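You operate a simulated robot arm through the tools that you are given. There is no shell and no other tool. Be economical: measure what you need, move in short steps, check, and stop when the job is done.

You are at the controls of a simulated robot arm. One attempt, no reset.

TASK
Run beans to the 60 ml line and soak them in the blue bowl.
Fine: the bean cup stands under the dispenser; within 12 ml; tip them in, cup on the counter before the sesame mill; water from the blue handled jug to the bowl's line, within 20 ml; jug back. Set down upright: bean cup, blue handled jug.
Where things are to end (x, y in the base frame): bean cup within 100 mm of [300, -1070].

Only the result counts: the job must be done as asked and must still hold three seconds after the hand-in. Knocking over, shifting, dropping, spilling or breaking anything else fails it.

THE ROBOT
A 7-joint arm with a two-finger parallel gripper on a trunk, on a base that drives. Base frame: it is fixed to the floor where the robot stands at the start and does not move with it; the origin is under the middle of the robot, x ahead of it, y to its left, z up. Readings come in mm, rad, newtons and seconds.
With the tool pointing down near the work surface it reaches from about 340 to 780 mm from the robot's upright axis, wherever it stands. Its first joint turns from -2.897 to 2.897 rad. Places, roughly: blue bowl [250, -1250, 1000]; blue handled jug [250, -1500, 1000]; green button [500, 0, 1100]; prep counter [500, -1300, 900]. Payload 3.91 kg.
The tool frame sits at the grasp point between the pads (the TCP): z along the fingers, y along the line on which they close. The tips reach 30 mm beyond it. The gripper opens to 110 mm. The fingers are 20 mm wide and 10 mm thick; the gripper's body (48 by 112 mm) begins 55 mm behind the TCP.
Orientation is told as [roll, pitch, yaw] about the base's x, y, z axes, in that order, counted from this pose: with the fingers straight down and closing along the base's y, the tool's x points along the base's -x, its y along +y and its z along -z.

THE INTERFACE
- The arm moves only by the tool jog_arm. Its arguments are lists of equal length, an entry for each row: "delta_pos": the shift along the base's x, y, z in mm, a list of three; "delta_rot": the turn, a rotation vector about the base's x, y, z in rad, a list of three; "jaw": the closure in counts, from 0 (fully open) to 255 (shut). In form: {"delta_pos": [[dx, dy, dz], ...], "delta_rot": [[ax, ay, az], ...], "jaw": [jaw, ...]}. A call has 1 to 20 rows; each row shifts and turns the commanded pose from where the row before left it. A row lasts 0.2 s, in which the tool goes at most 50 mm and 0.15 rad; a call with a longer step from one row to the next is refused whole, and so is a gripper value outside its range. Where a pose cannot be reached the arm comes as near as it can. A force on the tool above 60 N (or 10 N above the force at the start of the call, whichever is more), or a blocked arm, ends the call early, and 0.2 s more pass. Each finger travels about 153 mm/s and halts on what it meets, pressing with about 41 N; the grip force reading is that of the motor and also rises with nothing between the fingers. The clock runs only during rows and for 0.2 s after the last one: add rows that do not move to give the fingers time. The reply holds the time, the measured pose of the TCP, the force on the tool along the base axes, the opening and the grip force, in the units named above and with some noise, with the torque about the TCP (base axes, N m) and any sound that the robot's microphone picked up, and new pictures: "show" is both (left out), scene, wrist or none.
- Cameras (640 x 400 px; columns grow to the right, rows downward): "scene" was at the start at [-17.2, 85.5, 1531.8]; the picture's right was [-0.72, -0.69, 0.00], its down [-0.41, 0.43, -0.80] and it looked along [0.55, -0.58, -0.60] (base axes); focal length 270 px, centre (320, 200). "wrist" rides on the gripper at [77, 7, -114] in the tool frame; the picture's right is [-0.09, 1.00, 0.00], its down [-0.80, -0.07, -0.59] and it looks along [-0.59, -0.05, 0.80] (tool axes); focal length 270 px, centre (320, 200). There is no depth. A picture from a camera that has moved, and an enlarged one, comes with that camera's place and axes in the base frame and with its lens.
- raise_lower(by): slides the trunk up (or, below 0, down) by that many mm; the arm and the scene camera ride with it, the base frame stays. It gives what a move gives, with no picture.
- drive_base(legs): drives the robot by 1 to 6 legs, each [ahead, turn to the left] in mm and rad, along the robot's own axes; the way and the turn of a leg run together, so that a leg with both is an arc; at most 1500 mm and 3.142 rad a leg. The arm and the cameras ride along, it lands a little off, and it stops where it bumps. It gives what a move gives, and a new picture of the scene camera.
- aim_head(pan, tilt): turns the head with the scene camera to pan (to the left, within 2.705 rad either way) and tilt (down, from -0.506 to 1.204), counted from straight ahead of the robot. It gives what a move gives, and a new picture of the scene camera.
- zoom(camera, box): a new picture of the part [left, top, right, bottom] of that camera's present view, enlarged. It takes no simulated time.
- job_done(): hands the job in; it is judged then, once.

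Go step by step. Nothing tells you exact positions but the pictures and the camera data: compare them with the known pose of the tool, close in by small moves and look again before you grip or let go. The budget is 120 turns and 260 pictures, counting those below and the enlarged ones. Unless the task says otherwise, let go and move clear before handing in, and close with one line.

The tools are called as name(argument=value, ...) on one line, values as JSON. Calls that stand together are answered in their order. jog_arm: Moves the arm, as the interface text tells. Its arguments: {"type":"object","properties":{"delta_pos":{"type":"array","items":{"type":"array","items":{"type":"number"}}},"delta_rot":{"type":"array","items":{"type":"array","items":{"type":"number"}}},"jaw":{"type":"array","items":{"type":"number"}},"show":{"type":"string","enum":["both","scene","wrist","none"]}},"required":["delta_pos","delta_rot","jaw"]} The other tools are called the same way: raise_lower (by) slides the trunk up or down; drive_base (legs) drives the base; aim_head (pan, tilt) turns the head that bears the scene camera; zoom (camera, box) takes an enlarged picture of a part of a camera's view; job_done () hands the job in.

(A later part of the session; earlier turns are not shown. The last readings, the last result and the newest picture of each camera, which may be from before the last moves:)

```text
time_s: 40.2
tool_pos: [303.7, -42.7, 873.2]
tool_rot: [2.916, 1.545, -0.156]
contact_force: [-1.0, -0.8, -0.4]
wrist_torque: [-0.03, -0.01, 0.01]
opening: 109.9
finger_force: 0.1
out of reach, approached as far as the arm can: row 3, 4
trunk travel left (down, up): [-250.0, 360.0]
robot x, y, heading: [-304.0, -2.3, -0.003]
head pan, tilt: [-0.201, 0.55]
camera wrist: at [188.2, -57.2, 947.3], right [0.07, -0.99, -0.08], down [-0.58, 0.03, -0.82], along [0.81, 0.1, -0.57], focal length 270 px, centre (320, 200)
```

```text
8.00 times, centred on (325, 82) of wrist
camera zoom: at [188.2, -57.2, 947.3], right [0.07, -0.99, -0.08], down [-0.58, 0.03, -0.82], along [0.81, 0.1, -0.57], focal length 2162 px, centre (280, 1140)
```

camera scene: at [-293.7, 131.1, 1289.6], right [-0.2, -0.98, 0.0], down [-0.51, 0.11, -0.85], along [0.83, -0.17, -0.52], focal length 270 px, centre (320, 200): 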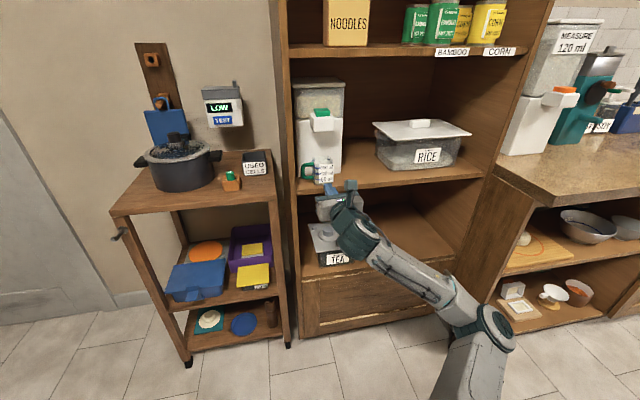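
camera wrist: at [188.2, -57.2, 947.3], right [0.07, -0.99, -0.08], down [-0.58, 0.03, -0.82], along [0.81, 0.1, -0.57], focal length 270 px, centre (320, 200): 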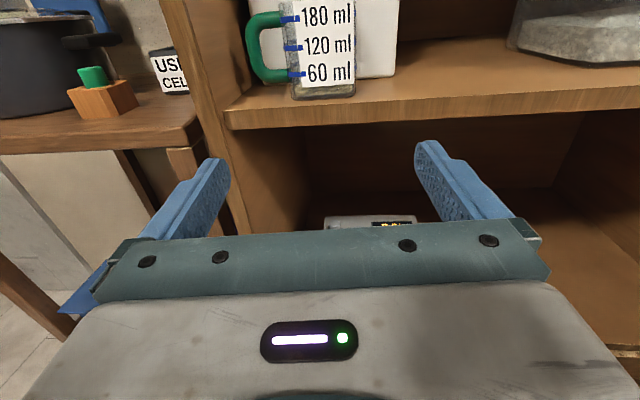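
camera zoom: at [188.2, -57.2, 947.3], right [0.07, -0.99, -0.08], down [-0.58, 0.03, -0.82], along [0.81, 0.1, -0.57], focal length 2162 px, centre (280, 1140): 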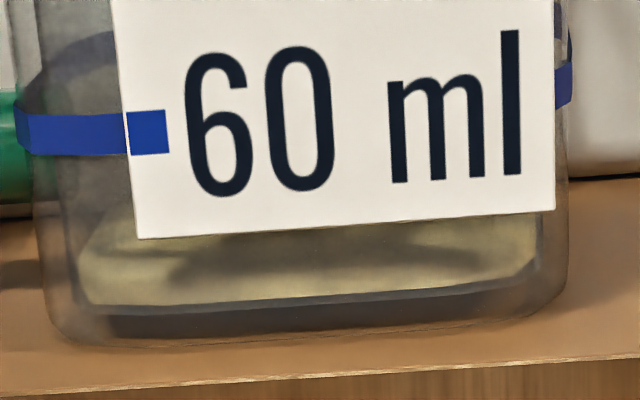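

The fill is only ~5–12 ml after ~0.7 s of flow. I'll keep the trunk low (better view) and return to the button.

jog_arm(delta_pos=[[0, 0, 35], [0, 0, 35], [0, 0, 35], [0, 0, 35], [4, 0, 35], [4, 0, 35], [4, 0, 35], [4, 1, 32], [0, 1, 0], [0, 1, 0]], delta_rot=[[0, 0.05, 0], [0, 0.05, 0], [0, 0.05, 0], [0, 0.05, 0], [0, 0.05, 0], [0, 0.05, 0], [0, 0.05, 0], [0, 0, 0], [0, 0, 0], [0, 0, 0]], jaw=[255, 255, 255, 255, 255, 255, 255, 255, 255, 255])

```text
time_s: 42.4
tool_pos: [320.7, -38.8, 1150.9]
tool_rot: [-0.055, 1.253, -3.13]
contact_force: [0.3, 1.0, -0.2]
wrist_torque: [0.0, 0.0, -0.03]
opening: 0.0
finger_force: 38.3
trunk travel left (down, up): [-250.0, 360.0]
robot x, y, heading: [-306.1, 0.1, -0.003]
head pan, tilt: [-0.201, 0.55]
camera scene: at [-294.2, 131.2, 1289.7], right [-0.2, -0.98, 0.0], down [-0.51, 0.11, -0.85], along [0.83, -0.17, -0.52], focal length 270 px, centre (320, 200)
camera wrist: at [236.4, -53.6, 1259.5], right [0.03, -0.99, -0.1], down [-0.82, 0.03, -0.57], along [0.57, 0.1, -0.81], focal length 270 px, centre (320, 200)
```

scene: 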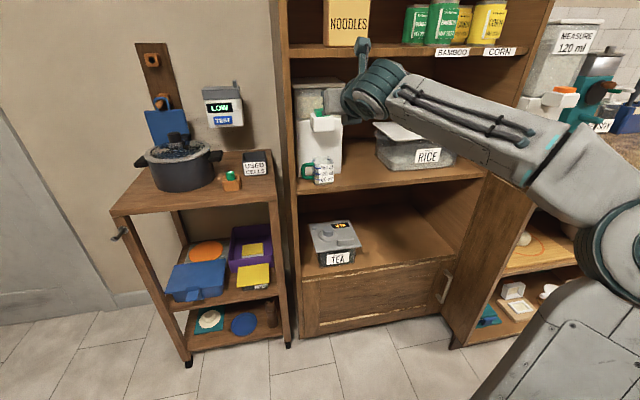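
wrist: 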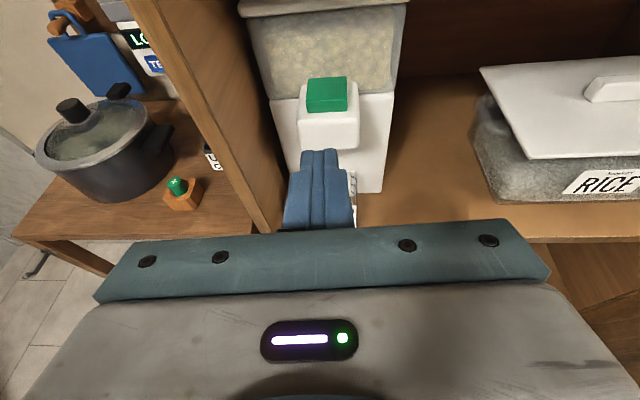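

Now forward above the button, press about 1.2 s, and release within the same call.

jog_arm(delta_pos=[[30, 0, -4], [30, 0, -4], [30, 0, -4], [28, 0, -6], [0, 0, 0], [0, 0, -7], [0, 0, -6], [0, 0, 0], [0, 0, 0], [0, 0, 0], [0, 0, 0], [0, 0, 0], [0, 0, 12]], delta_rot=[[0, 0, 0], [0, 0, 0], [0, 0, 0], [0, 0, 0], [0, 0, 0], [0, 0, 0], [0, 0, 0], [0, 0, 0], [0, 0, 0], [0, 0, 0], [0, 0, 0], [0, 0, 0], [0, 0, 0]], jaw=[255, 255, 255, 255, 255, 255, 255, 255, 255, 255, 255, 255, 255])

zoom(camera="scene", box=[295, 150, 347, 190])

```text
time_s: 45.2
tool_pos: [440.1, -38.6, 1130.1]
tool_rot: [-0.051, 1.252, -3.13]
contact_force: [-1.0, -0.1, -0.5]
wrist_torque: [-0.03, 0.01, 0.01]
opening: 0.1
finger_force: 37.3
trunk travel left (down, up): [-250.0, 360.0]
robot x, y, heading: [-305.0, -3.9, -0.006]
head pan, tilt: [-0.201, 0.55]
heard: click
camera scene: at [-294.2, 131.3, 1289.7], right [-0.2, -0.98, 0.0], down [-0.51, 0.11, -0.85], along [0.83, -0.17, -0.52], focal length 270 px, centre (320, 200)
camera wrist: at [355.4, -53.9, 1239.2], right [0.03, -0.99, -0.1], down [-0.82, 0.03, -0.57], along [0.57, 0.1, -0.81], focal length 270 px, centre (320, 200)
```

scene: 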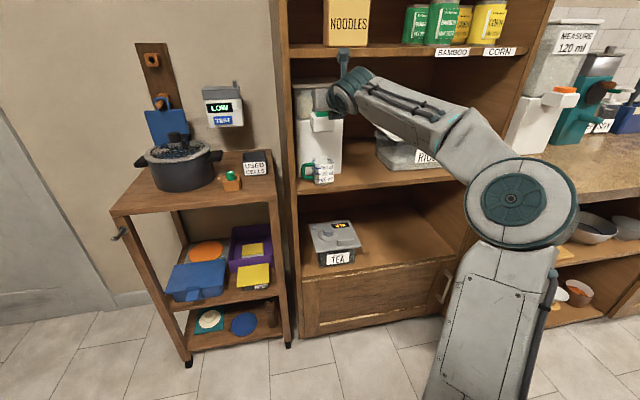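
wrist: 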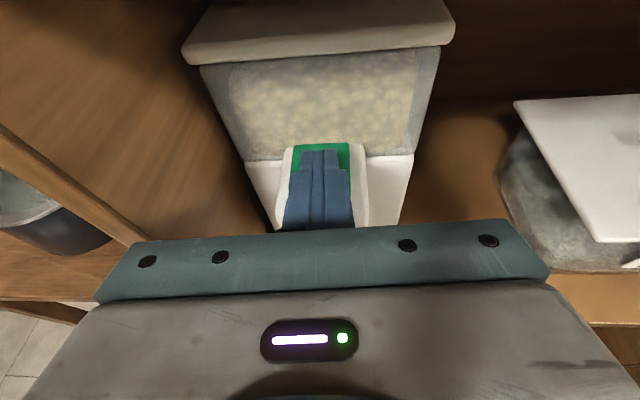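

```text
10.00 times, centred on (321, 170) of scene
camera zoom: at [-294.2, 131.3, 1289.7], right [-0.2, -0.98, 0.0], down [-0.51, 0.11, -0.85], along [0.83, -0.17, -0.52], focal length 2698 px, centre (310, 500)
```

zoom: 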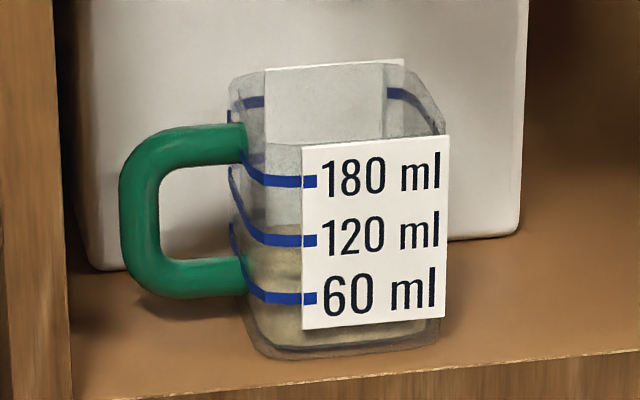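

zoom(camera="scene", box=[316, 168, 342, 187])

```text
16.00 times, centred on (329, 178) of scene
camera zoom: at [-294.2, 131.3, 1289.7], right [-0.2, -0.98, 0.0], down [-0.51, 0.11, -0.85], along [0.83, -0.17, -0.52], focal length 4316 px, centre (176, 560)
```

zoom: 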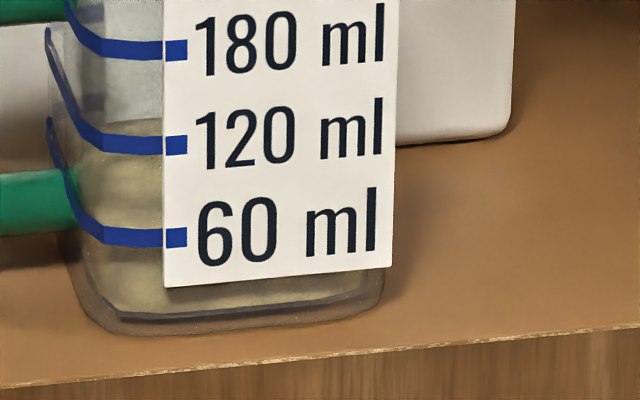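

By the back ring (60) I estimate ~47–53 ml now. A short extra press (~0.3 s, ≈ +8 ml) should do.

jog_arm(delta_pos=[[0, 0, -6], [0, 0, -6], [0, 0, 0], [0, 0, 12]], delta_rot=[[0, 0, 0], [0, 0, 0], [0, 0, 0], [0, 0, 0]], jaw=[255, 255, 255, 255], show="none")

zoom(camera="scene", box=[316, 168, 342, 187])

```text
time_s: 46.2
tool_pos: [439.4, -40.1, 1130.5]
tool_rot: [-0.052, 1.251, -3.129]
contact_force: [-0.4, 0.0, 0.0]
wrist_torque: [-0.01, 0.0, -0.01]
opening: 0.2
finger_force: 36.8
trunk travel left (down, up): [-250.0, 360.0]
robot x, y, heading: [-306.6, -2.7, -0.003]
head pan, tilt: [-0.201, 0.55]
heard: click
```

```text
16.00 times, centred on (329, 178) of scene
camera zoom: at [-294.2, 131.3, 1289.7], right [-0.2, -0.98, 0.0], down [-0.51, 0.11, -0.85], along [0.83, -0.17, -0.52], focal length 4316 px, centre (176, 560)
```

zoom: 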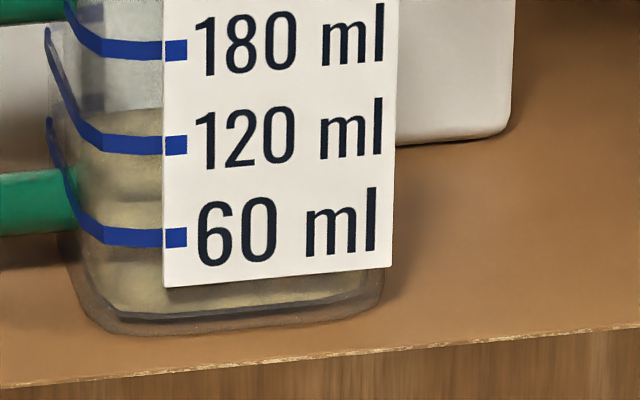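

Level moved up ~9 ml and appears right about the 60 ring. I retract and go down for a level look and the grasp.

jog_arm(delta_pos=[[0, 0, 15], [-30, 0, 5], [-35, 0, 0], [-40, 0, 0], [-10, 0, -35], [0, 0, -35], [0, 0, -35], [0, 0, -35], [0, 0, -35], [0, 0, -35], [0, 0, -35], [0, 0, 0]], delta_rot=[[0, 0, 0], [0, 0, 0], [0, 0, 0], [0, 0, 0], [0, -0.05, 0], [0, -0.05, 0], [0, -0.05, 0], [0, -0.05, 0], [0, -0.05, 0], [0, -0.05, 0], [0, -0.02, 0], [0, 0, 0]], jaw=[255, 255, 255, 255, 0, 0, 0, 0, 0, 0, 0, 0], show="wrist")

zoom(camera="wrist", box=[270, 40, 370, 110])

```text
time_s: 48.8
tool_pos: [324.3, -37.3, 905.7]
tool_rot: [1.904, 1.567, -1.176]
contact_force: [0.6, 0.1, -0.4]
wrist_torque: [0.0, 0.01, -0.01]
opening: 110.0
finger_force: 0.1
trunk travel left (down, up): [-250.0, 360.0]
robot x, y, heading: [-305.6, 2.0, -0.005]
head pan, tilt: [-0.201, 0.55]
camera wrist: at [209.3, -51.7, 982.8], right [0.06, -0.99, -0.08], down [-0.6, 0.03, -0.8], along [0.8, 0.1, -0.59], focal length 270 px, centre (320, 200)
```

wrist: 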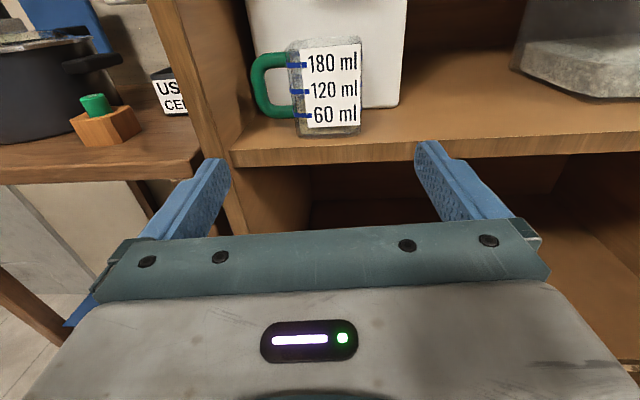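

```text
5.71 times, centred on (320, 75) of wrist
camera zoom: at [209.3, -51.7, 982.8], right [0.06, -0.99, -0.08], down [-0.6, 0.03, -0.8], along [0.8, 0.1, -0.59], focal length 1544 px, centre (320, 914)
```

zoom: 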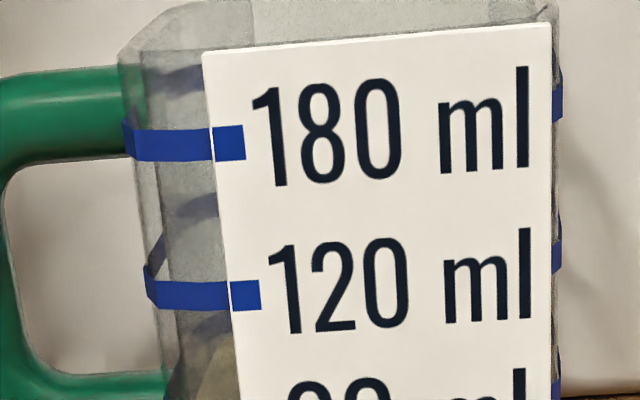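

The fill isn't visible from here; lower the trunk 55 mm for a level look.

raise_lower(by=-55)

zoom(camera="wrist", box=[270, 20, 370, 90])

```text
time_s: 49.8
tool_pos: [323.7, -36.8, 851.7]
tool_rot: [1.865, 1.567, -1.215]
contact_force: [-0.4, -0.2, -0.1]
wrist_torque: [0.0, 0.01, -0.04]
opening: 110.2
finger_force: 0.1
trunk travel left (down, up): [-195.0, 415.0]
robot x, y, heading: [-307.1, -1.8, -0.001]
head pan, tilt: [-0.201, 0.55]
```

```text
5.71 times, centred on (320, 55) of wrist
camera zoom: at [209.4, -51.5, 928.3], right [0.06, -0.99, -0.08], down [-0.6, 0.03, -0.8], along [0.8, 0.1, -0.59], focal length 1544 px, centre (320, 1029)
```

zoom: 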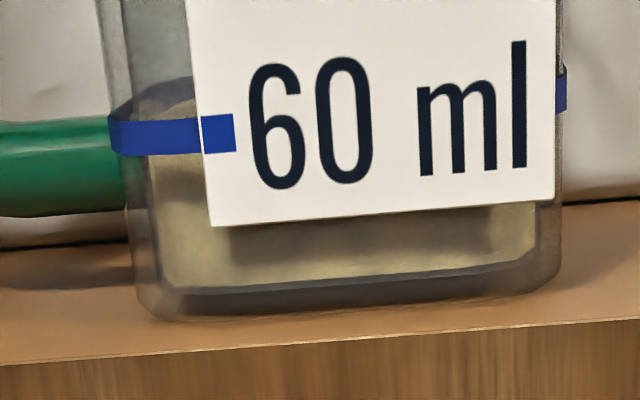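

Beans stand right at the 60 ring. Now align for the grasp: finger should pass through the handle's loop (centre z≈925), cup centre y≈-35.

jog_arm(delta_pos=[[0, 0, 25], [6, 0, 25], [15, 0, 23], [15, 0, 0], [0, 0, 0]], delta_rot=[[0, 0, -0.06], [0, 0, 0], [0, 0, 0], [0, 0, 0], [0, 0, 0]], jaw=[93, 93, 93, 93, 93])

zoom(camera="wrist", box=[200, 60, 440, 210])

zoom(camera="scene", box=[280, 110, 380, 185])

```text
time_s: 51.0
tool_pos: [359.9, -38.7, 924.9]
tool_rot: [1.809, 1.567, -1.328]
contact_force: [-0.1, 0.8, -0.3]
wrist_torque: [0.0, -0.01, -0.01]
opening: 70.0
finger_force: 0.0
trunk travel left (down, up): [-195.0, 415.0]
robot x, y, heading: [-306.2, -0.8, -0.003]
head pan, tilt: [-0.201, 0.55]
camera scene: at [-294.1, 131.4, 1234.7], right [-0.2, -0.98, 0.0], down [-0.51, 0.11, -0.85], along [0.83, -0.17, -0.52], focal length 270 px, centre (320, 200)
camera wrist: at [244.5, -44.8, 1000.8], right [0.0, -1.0, -0.08], down [-0.59, 0.07, -0.8], along [0.8, 0.05, -0.59], focal length 270 px, centre (320, 200)
```

scene: 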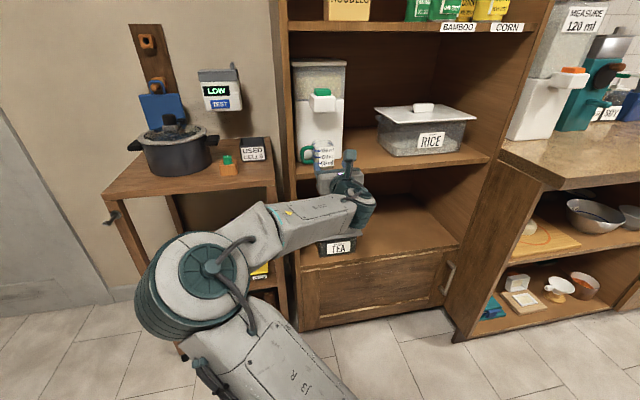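
wrist: 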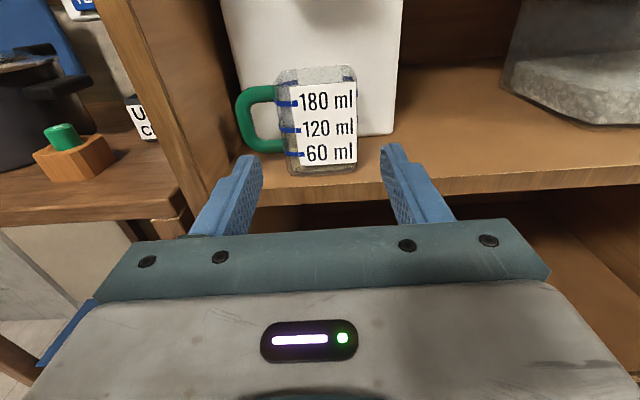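

```text
2.67 times, centred on (320, 135) of wrist
camera zoom: at [244.5, -44.8, 1000.8], right [0.0, -1.0, -0.08], down [-0.59, 0.07, -0.8], along [0.8, 0.05, -0.59], focal length 721 px, centre (320, 373)
```

zoom: 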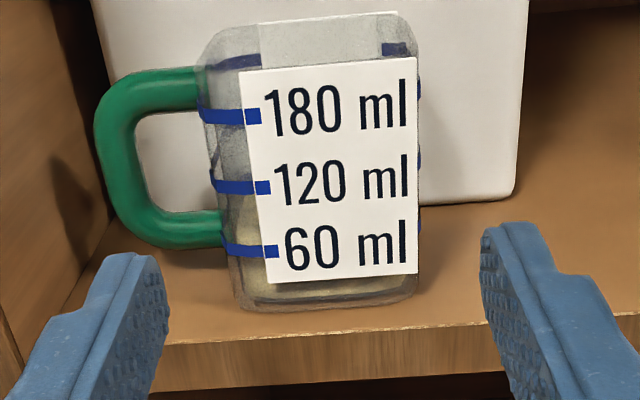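

```text
5.33 times, centred on (330, 148) of scene
camera zoom: at [-294.1, 131.4, 1234.7], right [-0.2, -0.98, 0.0], down [-0.51, 0.11, -0.85], along [0.83, -0.17, -0.52], focal length 1439 px, centre (267, 480)
```

zoom: 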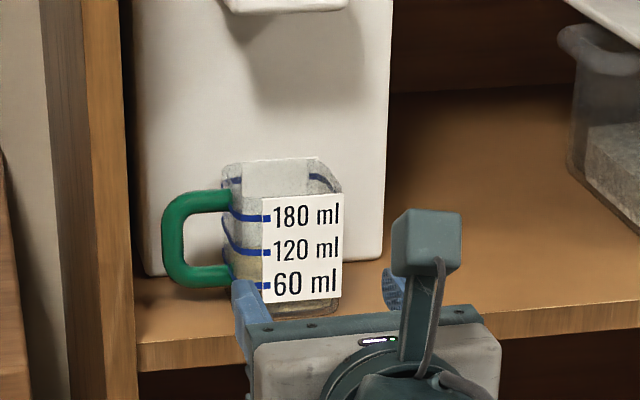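

The finger lines up with the handle loop (hole y −5..+15, z 913–943). Opening slightly to 76 mm, raising 3 mm, and advancing partway.

jog_arm(delta_pos=[[0, 0, 3], [15, 0, 0], [15, 0, 0], [10, 0, 0], [0, 0, 0]], delta_rot=[[0, 0, 0], [0, 0, 0], [0, 0, 0], [0, 0, 0], [0, 0, 0]], jaw=[79, 79, 79, 79, 79], show="wrist")

zoom(camera="scene", box=[280, 110, 380, 185])

```text
time_s: 52.2
tool_pos: [399.4, -38.0, 928.7]
tool_rot: [1.853, 1.567, -1.288]
contact_force: [-0.6, -0.6, 0.3]
wrist_torque: [-0.01, 0.02, 0.0]
opening: 75.9
finger_force: 0.1
trunk travel left (down, up): [-195.0, 415.0]
robot x, y, heading: [-306.6, 0.4, -0.005]
head pan, tilt: [-0.201, 0.55]
camera wrist: at [284.9, -45.4, 1004.6], right [0.0, -1.0, -0.08], down [-0.59, 0.07, -0.8], along [0.8, 0.05, -0.59], focal length 270 px, centre (320, 200)
```

wrist: 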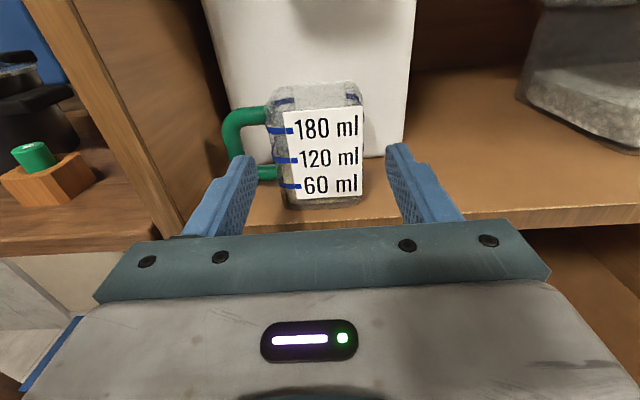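

```text
5.33 times, centred on (330, 148) of scene
camera zoom: at [-294.1, 131.4, 1234.7], right [-0.2, -0.98, 0.0], down [-0.51, 0.11, -0.85], along [0.83, -0.17, -0.52], focal length 1439 px, centre (267, 480)
```

zoom: 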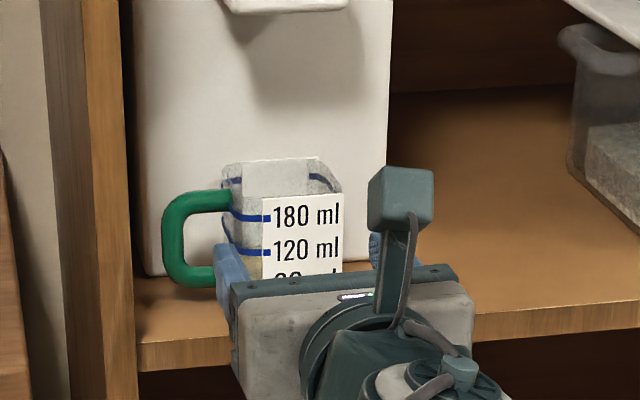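

Looks aligned: left finger heading into the handle loop. Advance the rest slowly.

jog_arm(delta_pos=[[8, 0, 0], [8, 0, 0], [8, 0, 0], [6, 0, 0], [0, 0, 0]], delta_rot=[[0, 0, 0], [0, 0, 0], [0, 0, 0], [0, 0, 0], [0, 0, 0]], jaw=[79, 79, 79, 79, 79], show="wrist")

zoom(camera="scene", box=[280, 110, 380, 185])

```text
time_s: 53.4
tool_pos: [429.2, -37.3, 926.4]
tool_rot: [1.805, 1.567, -1.333]
contact_force: [-0.2, -0.1, -0.2]
wrist_torque: [-0.01, 0.01, 0.04]
opening: 75.9
finger_force: 0.1
trunk travel left (down, up): [-195.0, 415.0]
robot x, y, heading: [-302.5, -0.1, -0.002]
head pan, tilt: [-0.201, 0.55]
camera wrist: at [314.3, -44.4, 1004.3], right [0.0, -1.0, -0.08], down [-0.59, 0.07, -0.8], along [0.8, 0.05, -0.59], focal length 270 px, centre (320, 200)
```

wrist: 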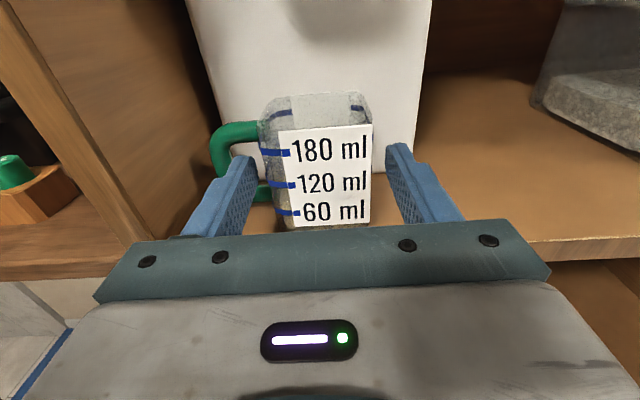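

```text
5.33 times, centred on (330, 148) of scene
camera zoom: at [-294.1, 131.4, 1234.7], right [-0.2, -0.98, 0.0], down [-0.51, 0.11, -0.85], along [0.83, -0.17, -0.52], focal length 1439 px, centre (267, 480)
```

zoom: 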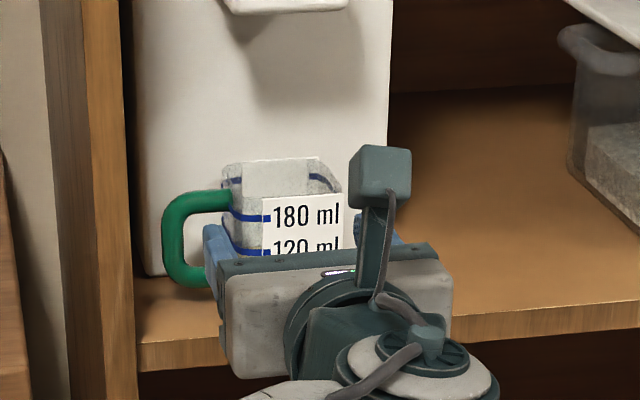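

No contact, finger within the loop. Close the gripper.

jog_arm(delta_pos=[[0, 0, 0], [0, 0, 0], [0, 0, 0], [0, 0, 0], [0, 0, 0]], delta_rot=[[0, 0, 0], [0, 0, 0], [0, 0, 0], [0, 0, 0], [0, 0, 0]], jaw=[95, 110, 255, 255, 255], show="wrist")

```text
time_s: 54.6
tool_pos: [429.3, -37.0, 927.3]
tool_rot: [1.839, 1.567, -1.301]
contact_force: [0.3, -0.3, 0.2]
wrist_torque: [0.05, -0.04, 0.03]
opening: 61.6
finger_force: 40.9
trunk travel left (down, up): [-195.0, 415.0]
robot x, y, heading: [-309.0, -0.1, -0.007]
head pan, tilt: [-0.201, 0.55]
camera wrist: at [314.2, -44.3, 1004.4], right [0.0, -1.0, -0.08], down [-0.59, 0.07, -0.8], along [0.8, 0.05, -0.59], focal length 270 px, centre (320, 200)
```

wrist: 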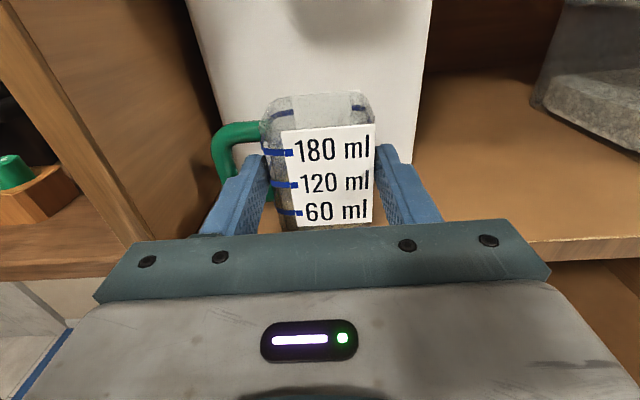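

Gripped at 61.6 mm. Lift slightly and pull straight back out.

jog_arm(delta_pos=[[0, 0, 4], [0, 0, 6], [-10, 0, 0], [-15, 0, 0], [-20, 0, 0], [-20, 0, 0], [-20, 0, 0], [-15, 0, 0], [0, 0, 0]], delta_rot=[[0, 0, 0], [0, 0, 0], [0, 0, 0], [0, 0, 0], [0, 0, 0], [0, 0, 0], [0, 0, 0], [0, 0, 0], [0, 0, 0]], jaw=[255, 255, 255, 255, 255, 255, 255, 255, 255])

```text
time_s: 56.6
tool_pos: [328.8, -38.7, 937.6]
tool_rot: [1.772, 1.568, -1.365]
contact_force: [-0.2, 0.2, -0.9]
wrist_torque: [-0.04, 0.04, 0.0]
opening: 61.3
finger_force: 40.9
trunk travel left (down, up): [-195.0, 415.0]
robot x, y, heading: [-304.6, -1.8, -0.01]
head pan, tilt: [-0.201, 0.55]
camera scene: at [-294.1, 131.4, 1234.7], right [-0.2, -0.98, 0.0], down [-0.51, 0.11, -0.85], along [0.83, -0.17, -0.52], focal length 270 px, centre (320, 200)
camera wrist: at [213.3, -45.1, 1015.0], right [0.0, -1.0, -0.08], down [-0.59, 0.07, -0.8], along [0.8, 0.05, -0.59], focal length 270 px, centre (320, 200)
```

scene: 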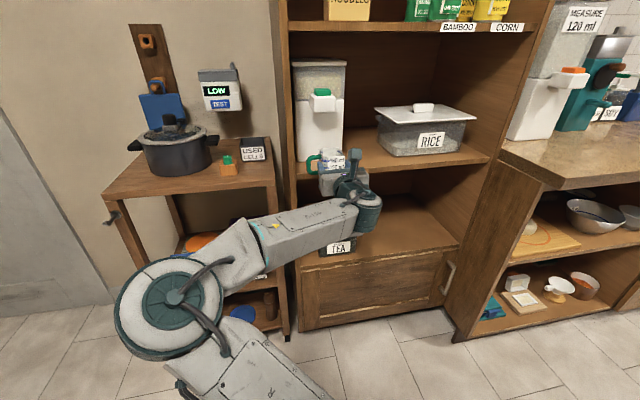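
wrist: 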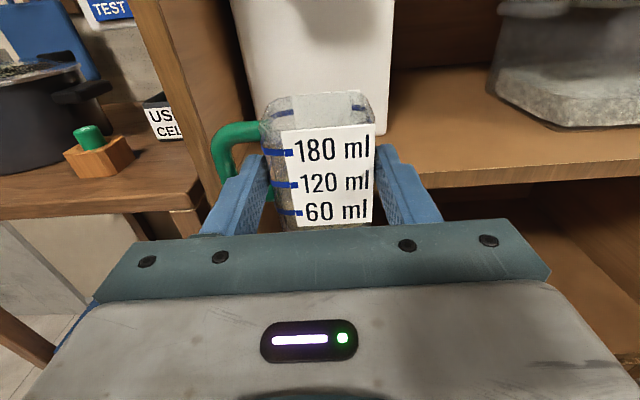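

The cup is held. I back off, raise the trunk, then drive to stand in front of the bowl (about [-550,-1270], facing the counter).

drive_base(legs=[[-250, 0]])

raise_lower(by=195)

drive_base(legs=[[0, -1.571], [1270, 0], [0, 1.571]])

aim_head(pan=-0.1, tilt=0.55)

```text
time_s: 58.4
tool_pos: [77.0, -36.0, 938.1]
tool_rot: [1.775, 1.569, -1.365]
contact_force: [-0.2, 1.5, -2.1]
wrist_torque: [0.04, 0.04, 0.01]
opening: 61.2
finger_force: 41.1
trunk travel left (down, up): [-195.0, 415.0]
robot x, y, heading: [-556.4, -0.8, 0.0]
head pan, tilt: [-0.201, 0.55]
camera scene: at [-546.1, 132.0, 1234.7], right [-0.2, -0.98, 0.0], down [-0.51, 0.11, -0.85], along [0.83, -0.17, -0.52], focal length 270 px, centre (320, 200)
```

scene: 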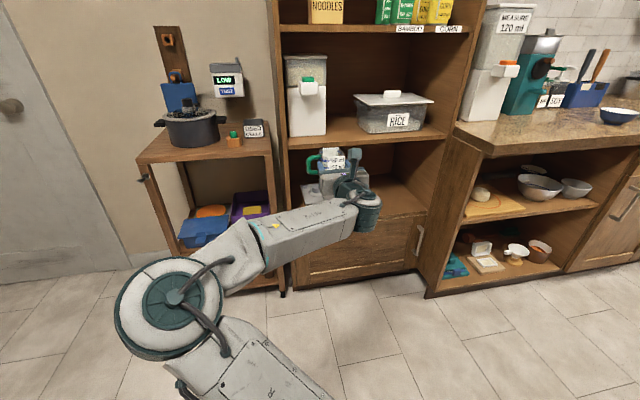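

```text
time_s: 60.5
tool_pos: [77.3, -36.8, 1133.5]
tool_rot: [1.752, 1.569, -1.386]
contact_force: [-0.5, 1.1, -0.4]
wrist_torque: [0.01, 0.02, -0.04]
opening: 61.2
finger_force: 41.2
trunk travel left (down, up): [-390.0, 220.0]
robot x, y, heading: [-559.5, -2.1, -0.003]
head pan, tilt: [-0.201, 0.55]
```

```text
time_s: 74.6
tool_pos: [32.5, -1295.4, 1133.8]
tool_rot: [1.803, 1.567, -1.35]
contact_force: [-0.1, -0.2, 0.1]
wrist_torque: [-0.05, 0.04, 0.01]
opening: 61.3
finger_force: 40.9
trunk travel left (down, up): [-390.0, 220.0]
robot x, y, heading: [-602.5, -1254.8, -0.015]
head pan, tilt: [-0.201, 0.55]
camera scene: at [-588.3, -1118.9, 1429.7], right [-0.22, -0.98, 0.0], down [-0.51, 0.11, -0.85], along [0.83, -0.18, -0.52], focal length 270 px, centre (320, 200)
```

scene: 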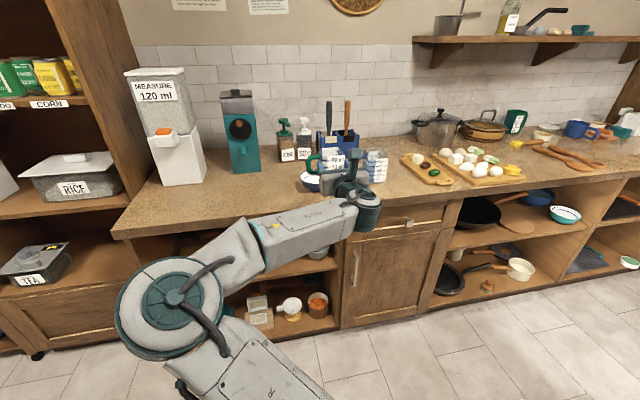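

```text
time_s: 75.3
tool_pos: [31.6, -1296.6, 1132.6]
tool_rot: [1.772, 1.566, -1.38]
contact_force: [-0.2, -0.9, -1.5]
wrist_torque: [-0.03, 0.07, 0.02]
opening: 61.3
finger_force: 41.5
trunk travel left (down, up): [-390.0, 220.0]
robot x, y, heading: [-598.6, -1252.6, -0.019]
head pan, tilt: [-0.099, 0.55]
camera scene: at [-586.7, -1110.1, 1429.7], right [-0.12, -0.99, 0.0], down [-0.52, 0.06, -0.85], along [0.85, -0.1, -0.52], focal length 270 px, centre (320, 200)
```

scene: 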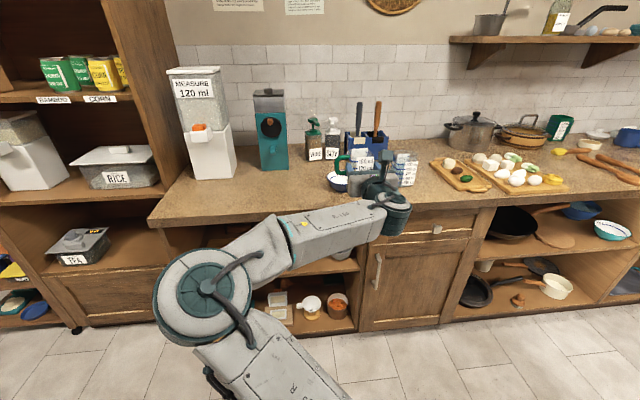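

I'm at the counter: teal sesame mill, blue bowl partly hidden behind the cup, and a jug to its right. Zoom in.

zoom(camera="scene", box=[240, 90, 480, 240])

zoom(camera="wrist", box=[0, 0, 640, 400])

```text
2.67 times, centred on (360, 165) of scene
camera zoom: at [-586.7, -1110.1, 1429.7], right [-0.12, -0.99, 0.0], down [-0.52, 0.06, -0.85], along [0.85, -0.1, -0.52], focal length 719 px, centre (213, 293)
```

zoom: 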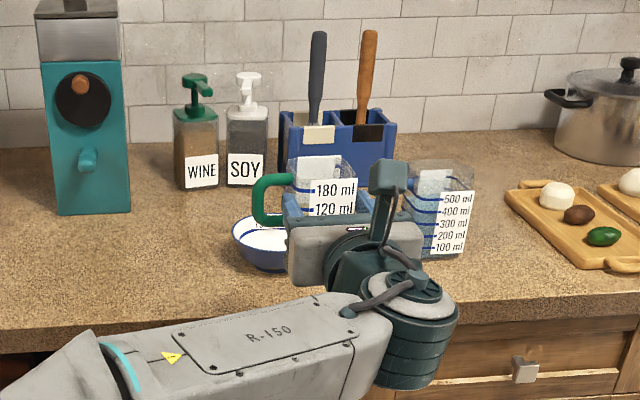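

```text
1.00 times, centred on (320, 200) of wrist (not enlarged: the box is as wide or as high as the picture)
camera zoom: at [-82.9, -1301.9, 1210.0], right [-0.01, -1.0, -0.08], down [-0.59, 0.07, -0.8], along [0.81, 0.04, -0.59], focal length 270 px, centre (320, 200)
```

zoom: 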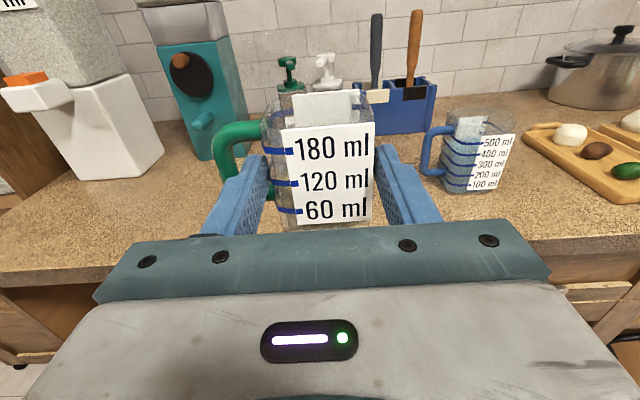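

The held cup hides the bowl. I shift the arm 200 mm to the left to see bowl and jug clearly.

jog_arm(delta_pos=[[0, 20, 0], [0, 35, 0], [0, 35, 0], [0, 35, 0], [0, 35, 0], [0, 30, 0], [0, 10, 0], [0, 0, 0]], delta_rot=[[0, 0, 0], [0, 0, 0], [0, 0, 0], [0, 0, 0], [0, 0, 0], [0, 0, 0], [0, 0, 0], [0, 0, 0]], jaw=[255, 255, 255, 255, 255, 255, 255, 255])

zoom(camera="scene", box=[240, 90, 480, 240])

zoom(camera="wrist", box=[380, 80, 640, 240])

```text
time_s: 77.1
tool_pos: [31.6, -1095.9, 1133.6]
tool_rot: [1.766, 1.568, -1.383]
contact_force: [0.0, -0.1, -1.2]
wrist_torque: [-0.02, 0.06, 0.0]
opening: 61.5
finger_force: 40.6
trunk travel left (down, up): [-390.0, 220.0]
robot x, y, heading: [-600.9, -1249.9, -0.018]
head pan, tilt: [-0.099, 0.55]
camera scene: at [-586.8, -1109.9, 1429.7], right [-0.12, -0.99, 0.0], down [-0.52, 0.06, -0.85], along [0.85, -0.1, -0.52], focal length 270 px, centre (320, 200)
camera wrist: at [-83.5, -1101.7, 1209.1], right [-0.01, -1.0, -0.08], down [-0.59, 0.07, -0.8], along [0.81, 0.04, -0.59], focal length 270 px, centre (320, 200)
```

scene: 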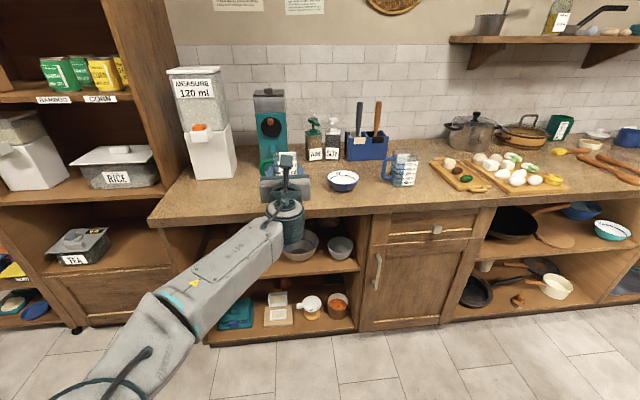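
wrist: 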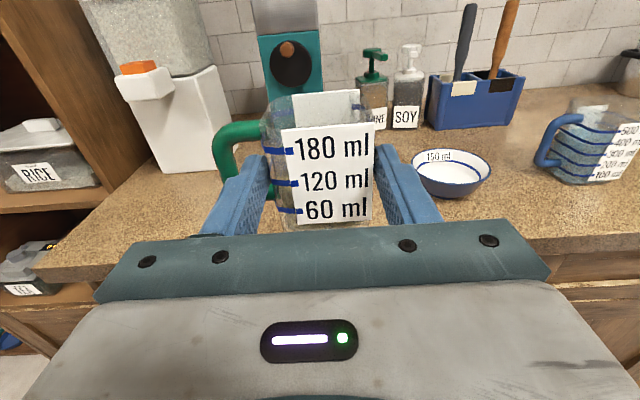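

```text
2.67 times, centred on (360, 165) of scene
camera zoom: at [-586.8, -1109.9, 1429.7], right [-0.12, -0.99, 0.0], down [-0.52, 0.06, -0.85], along [0.85, -0.1, -0.52], focal length 719 px, centre (213, 293)
```

zoom: 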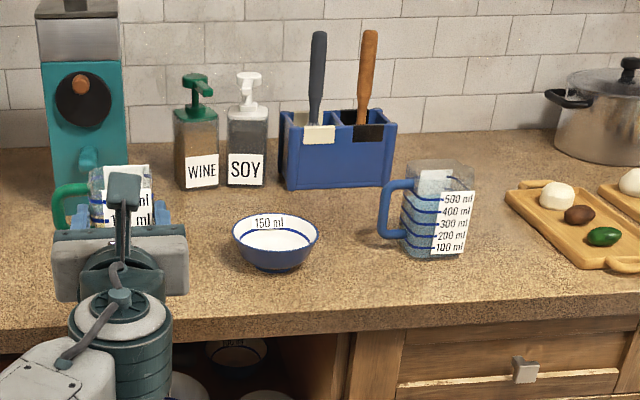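

```text
2.46 times, centred on (510, 160) of wrist
camera zoom: at [-83.5, -1101.7, 1209.1], right [-0.01, -1.0, -0.08], down [-0.59, 0.07, -0.8], along [0.81, 0.04, -0.59], focal length 665 px, centre (-148, 298)
```

zoom: 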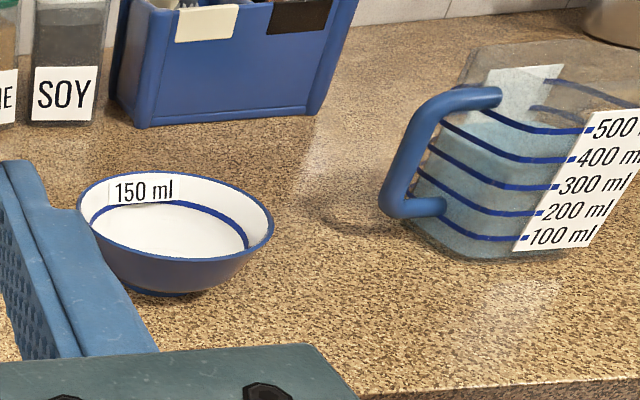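

Bowl rim centre ≈ [304,-1304,972], ∅122, counter z≈923; the bowl's line says 150 ml. The jug (≈450 ml water, handle on its left) is near [290,-1520]. I drive 200 mm closer with the cup high.

drive_base(legs=[[200, 0.018]])

jog_arm(delta_pos=[[0, 0, 0]], delta_rot=[[0, 0, 0]], jaw=[255], show="wrist")

zoom(camera="scene", box=[260, 130, 480, 268])

```text
time_s: 78.7
tool_pos: [227.1, -1083.2, 1132.7]
tool_rot: [1.759, 1.568, -1.37]
contact_force: [-0.2, 0.4, -0.4]
wrist_torque: [0.03, 0.03, -0.01]
opening: 61.3
finger_force: 41.2
trunk travel left (down, up): [-390.0, 220.0]
robot x, y, heading: [-402.2, -1255.0, 0.005]
head pan, tilt: [-0.099, 0.55]
camera scene: at [-390.3, -1110.7, 1429.7], right [-0.09, -1.0, 0.0], down [-0.52, 0.05, -0.85], along [0.85, -0.08, -0.52], focal length 270 px, centre (320, 200)
```

scene: 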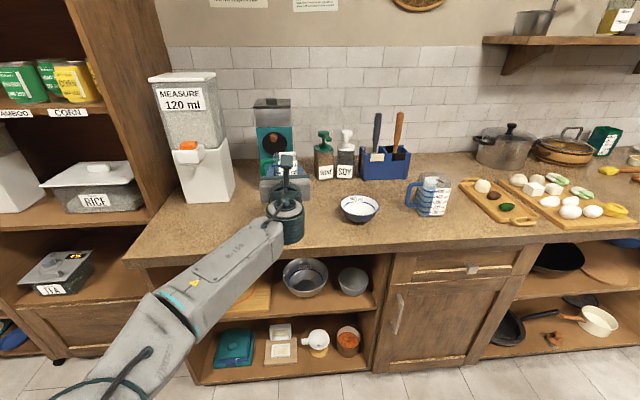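

```text
time_s: 79.1
tool_pos: [227.5, -1084.0, 1132.0]
tool_rot: [1.716, 1.568, -1.412]
contact_force: [0.3, -0.1, -1.0]
wrist_torque: [-0.01, 0.04, -0.04]
opening: 61.3
finger_force: 40.6
trunk travel left (down, up): [-390.0, 220.0]
robot x, y, heading: [-403.9, -1255.0, 0.008]
head pan, tilt: [-0.099, 0.55]
camera wrist: at [112.5, -1091.7, 1209.1], right [0.01, -1.0, -0.08], down [-0.59, 0.06, -0.8], along [0.8, 0.06, -0.59], focal length 270 px, centre (320, 200)
```

wrist: 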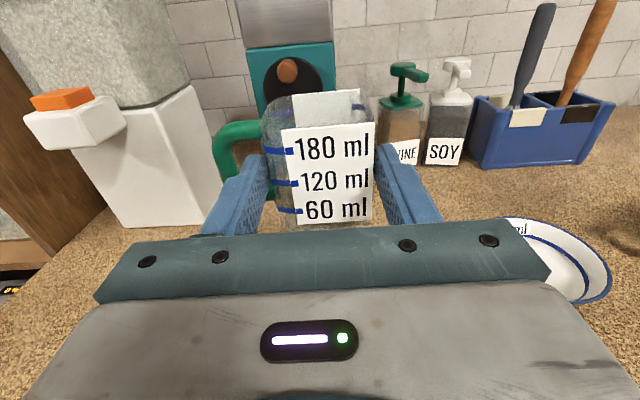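

```text
2.90 times, centred on (370, 199) of scene
camera zoom: at [-390.4, -1110.7, 1429.7], right [-0.09, -1.0, 0.0], down [-0.52, 0.05, -0.85], along [0.85, -0.08, -0.52], focal length 782 px, centre (175, 203)
```

zoom: 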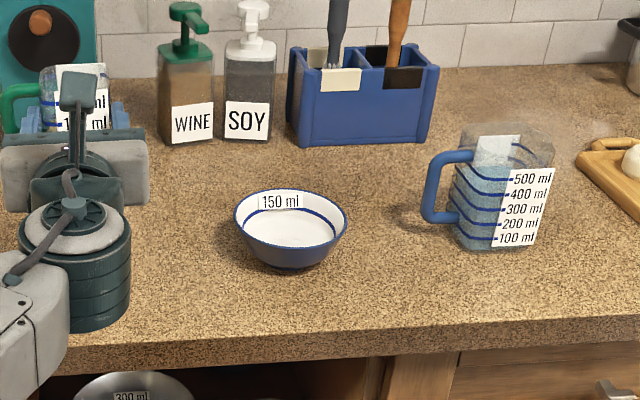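

I move the cup toward the bowl, still higher, and look again for the bowl position.

jog_arm(delta_pos=[[0, -20, 0], [0, -34, 0], [0, -34, 0], [0, -34, 0], [0, -30, -5], [0, -25, -10], [0, -7, -10], [0, 0, 0]], delta_rot=[[0, 0, 0], [0, 0, 0], [0, 0, 0], [0, 0, 0], [0, 0, 0], [0, 0, 0], [0, 0, 0], [0, 0, 0]], jaw=[255, 255, 255, 255, 255, 255, 255, 255])

zoom(camera="scene", box=[260, 130, 480, 268])

```text
time_s: 80.9
tool_pos: [226.6, -1268.6, 1107.5]
tool_rot: [1.808, 1.569, -1.32]
contact_force: [0.0, 0.5, -1.5]
wrist_torque: [-0.03, 0.04, 0.02]
opening: 61.2
finger_force: 40.9
trunk travel left (down, up): [-390.0, 220.0]
robot x, y, heading: [-405.2, -1255.9, 0.007]
head pan, tilt: [-0.099, 0.55]
camera scene: at [-390.3, -1110.8, 1429.7], right [-0.09, -1.0, 0.0], down [-0.52, 0.05, -0.85], along [0.85, -0.08, -0.52], focal length 270 px, centre (320, 200)
camera wrist: at [112.3, -1276.2, 1183.1], right [0.01, -1.0, -0.08], down [-0.59, 0.06, -0.8], along [0.8, 0.06, -0.59], focal length 270 px, centre (320, 200)
```

scene: 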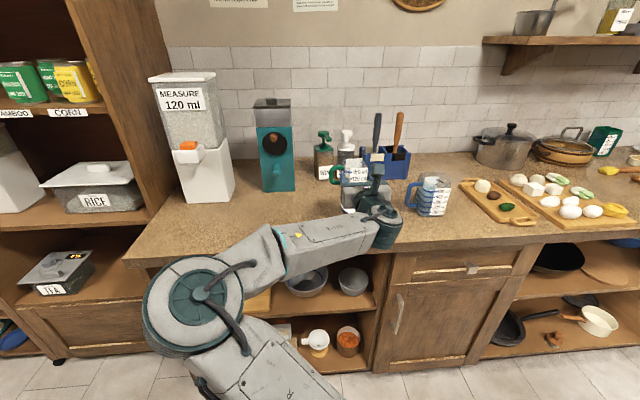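
wrist: 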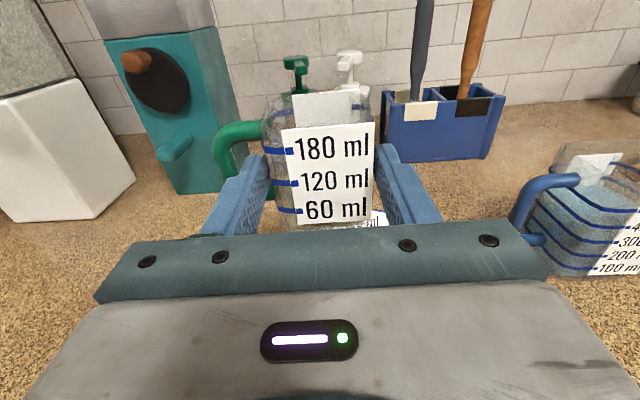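

```text
2.90 times, centred on (370, 199) of scene
camera zoom: at [-390.3, -1110.8, 1429.7], right [-0.09, -1.0, 0.0], down [-0.52, 0.05, -0.85], along [0.85, -0.08, -0.52], focal length 782 px, centre (175, 203)
```

zoom: 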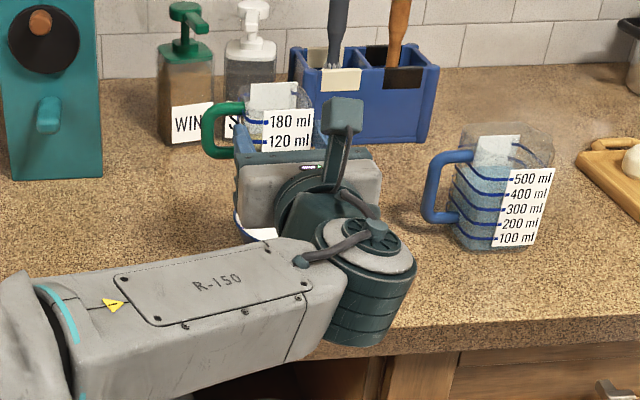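

Bowl centre ≈ [312,-1306], rim 972. I move the cup into pouring position (TCP [288,-1268,1062]) and begin to roll toward −y.

jog_arm(delta_pos=[[20, 0, -10], [20, 0, -15], [21, 0, -15], [0, 0, -5], [0, 0, 0], [0, 0, 0], [0, 0, 0], [0, 0, 0], [0, 0, 0]], delta_rot=[[0, 0, 0], [0, 0, 0], [0, 0, 0], [0, 0, 0], [0.15, 0, 0], [0.15, 0, 0], [0.15, 0, 0], [0.15, 0, 0], [0, 0, 0]], jaw=[255, 255, 255, 255, 255, 255, 255, 255, 255])

zoom(camera="scene", box=[300, 130, 460, 230])

```text
time_s: 82.9
tool_pos: [289.1, -1268.1, 1062.5]
tool_rot: [-1.585, 0.971, 1.57]
contact_force: [-0.3, -0.1, -0.1]
wrist_torque: [-0.04, 0.02, -0.01]
opening: 61.5
finger_force: 41.5
trunk travel left (down, up): [-390.0, 220.0]
robot x, y, heading: [-404.9, -1256.1, 0.005]
head pan, tilt: [-0.099, 0.55]
camera scene: at [-390.3, -1110.9, 1429.7], right [-0.09, -1.0, 0.0], down [-0.52, 0.05, -0.85], along [0.85, -0.08, -0.52], focal length 270 px, centre (320, 200)
camera wrist: at [173.9, -1318.2, 1120.9], right [0.01, -0.77, -0.63], down [-0.59, 0.5, -0.63], along [0.8, 0.38, -0.45], focal length 270 px, centre (320, 200)
```

scene: 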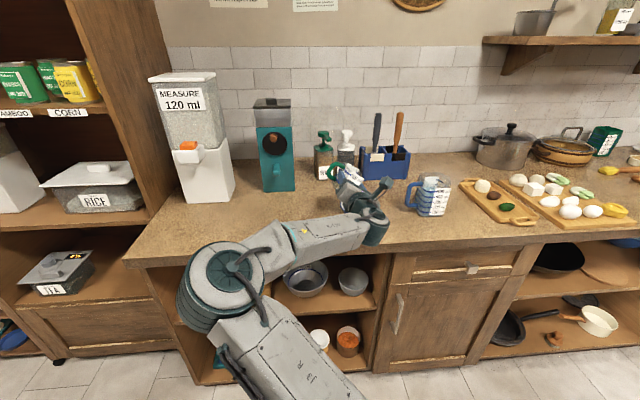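
wrist: 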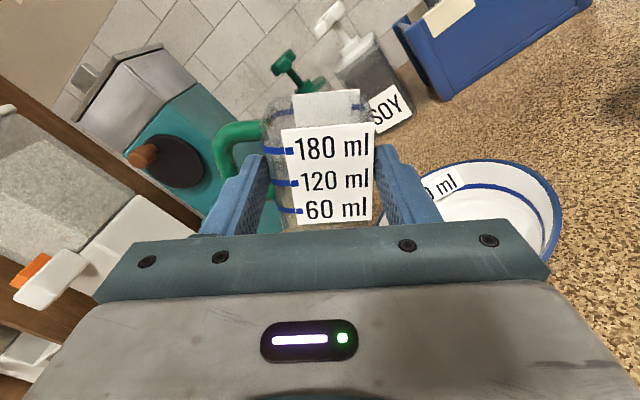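

```text
4.00 times, centred on (380, 180) of scene
camera zoom: at [-390.3, -1110.9, 1429.7], right [-0.09, -1.0, 0.0], down [-0.52, 0.05, -0.85], along [0.85, -0.08, -0.52], focal length 1079 px, centre (80, 280)
```

zoom: 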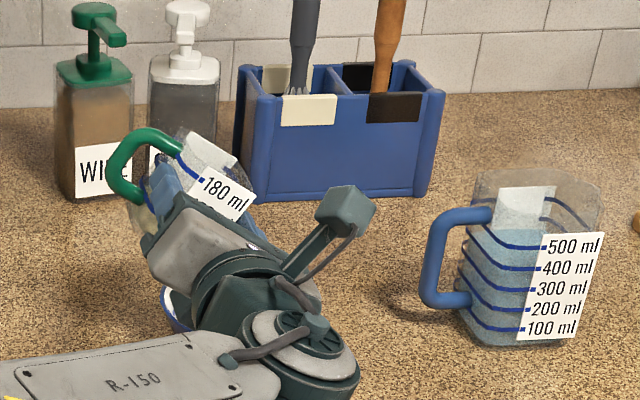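

Rolling works as expected. Continue tipping slowly through the pour.

jog_arm(delta_pos=[[0, 0, 0], [0, 0, 0], [0, 0, 0], [0, 0, 0], [0, 0, 0], [0, 0, 0], [0, 0, 0], [0, 0, 0]], delta_rot=[[0.1, 0, 0], [0.1, 0, 0], [0.1, 0, 0], [0.1, 0, 0], [0.1, 0, 0], [0.1, 0, 0], [0.1, 0, 0], [0, 0, 0]], jaw=[255, 255, 255, 255, 255, 255, 255, 255], show="wrist")

zoom(camera="scene", box=[300, 130, 460, 230])

```text
time_s: 84.7
tool_pos: [289.3, -1268.1, 1063.0]
tool_rot: [-1.583, 0.275, 1.57]
contact_force: [0.3, -0.3, -0.9]
wrist_torque: [0.04, 0.03, 0.01]
opening: 61.2
finger_force: 41.1
trunk travel left (down, up): [-390.0, 220.0]
robot x, y, heading: [-403.0, -1251.7, 0.006]
head pan, tilt: [-0.099, 0.55]
camera wrist: at [174.1, -1344.3, 1074.7], right [0.01, -0.18, -0.98], down [-0.59, 0.79, -0.16], along [0.8, 0.59, -0.1], focal length 270 px, centre (320, 200)
```

wrist: 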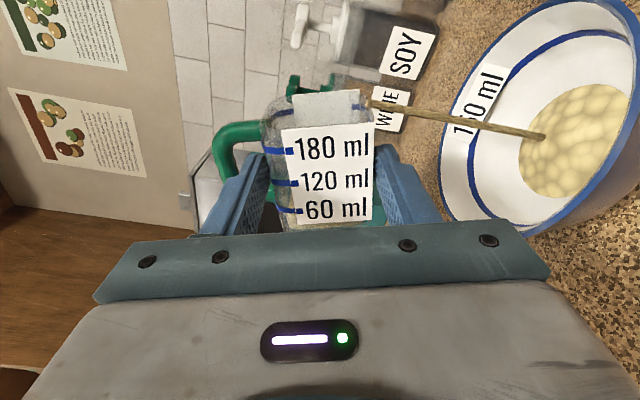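

```text
4.00 times, centred on (380, 180) of scene
camera zoom: at [-390.3, -1110.9, 1429.7], right [-0.09, -1.0, 0.0], down [-0.52, 0.05, -0.85], along [0.85, -0.08, -0.52], focal length 1079 px, centre (80, 280)
```

zoom: 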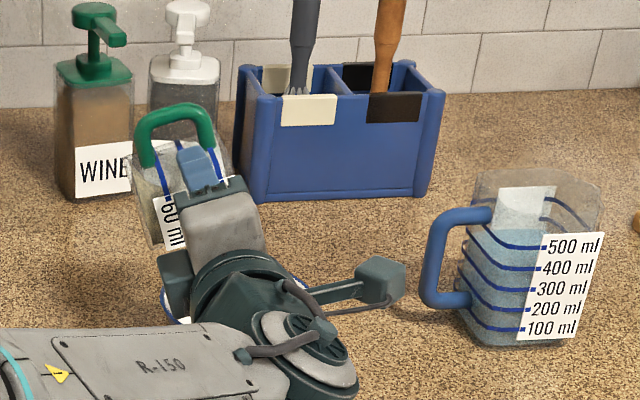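

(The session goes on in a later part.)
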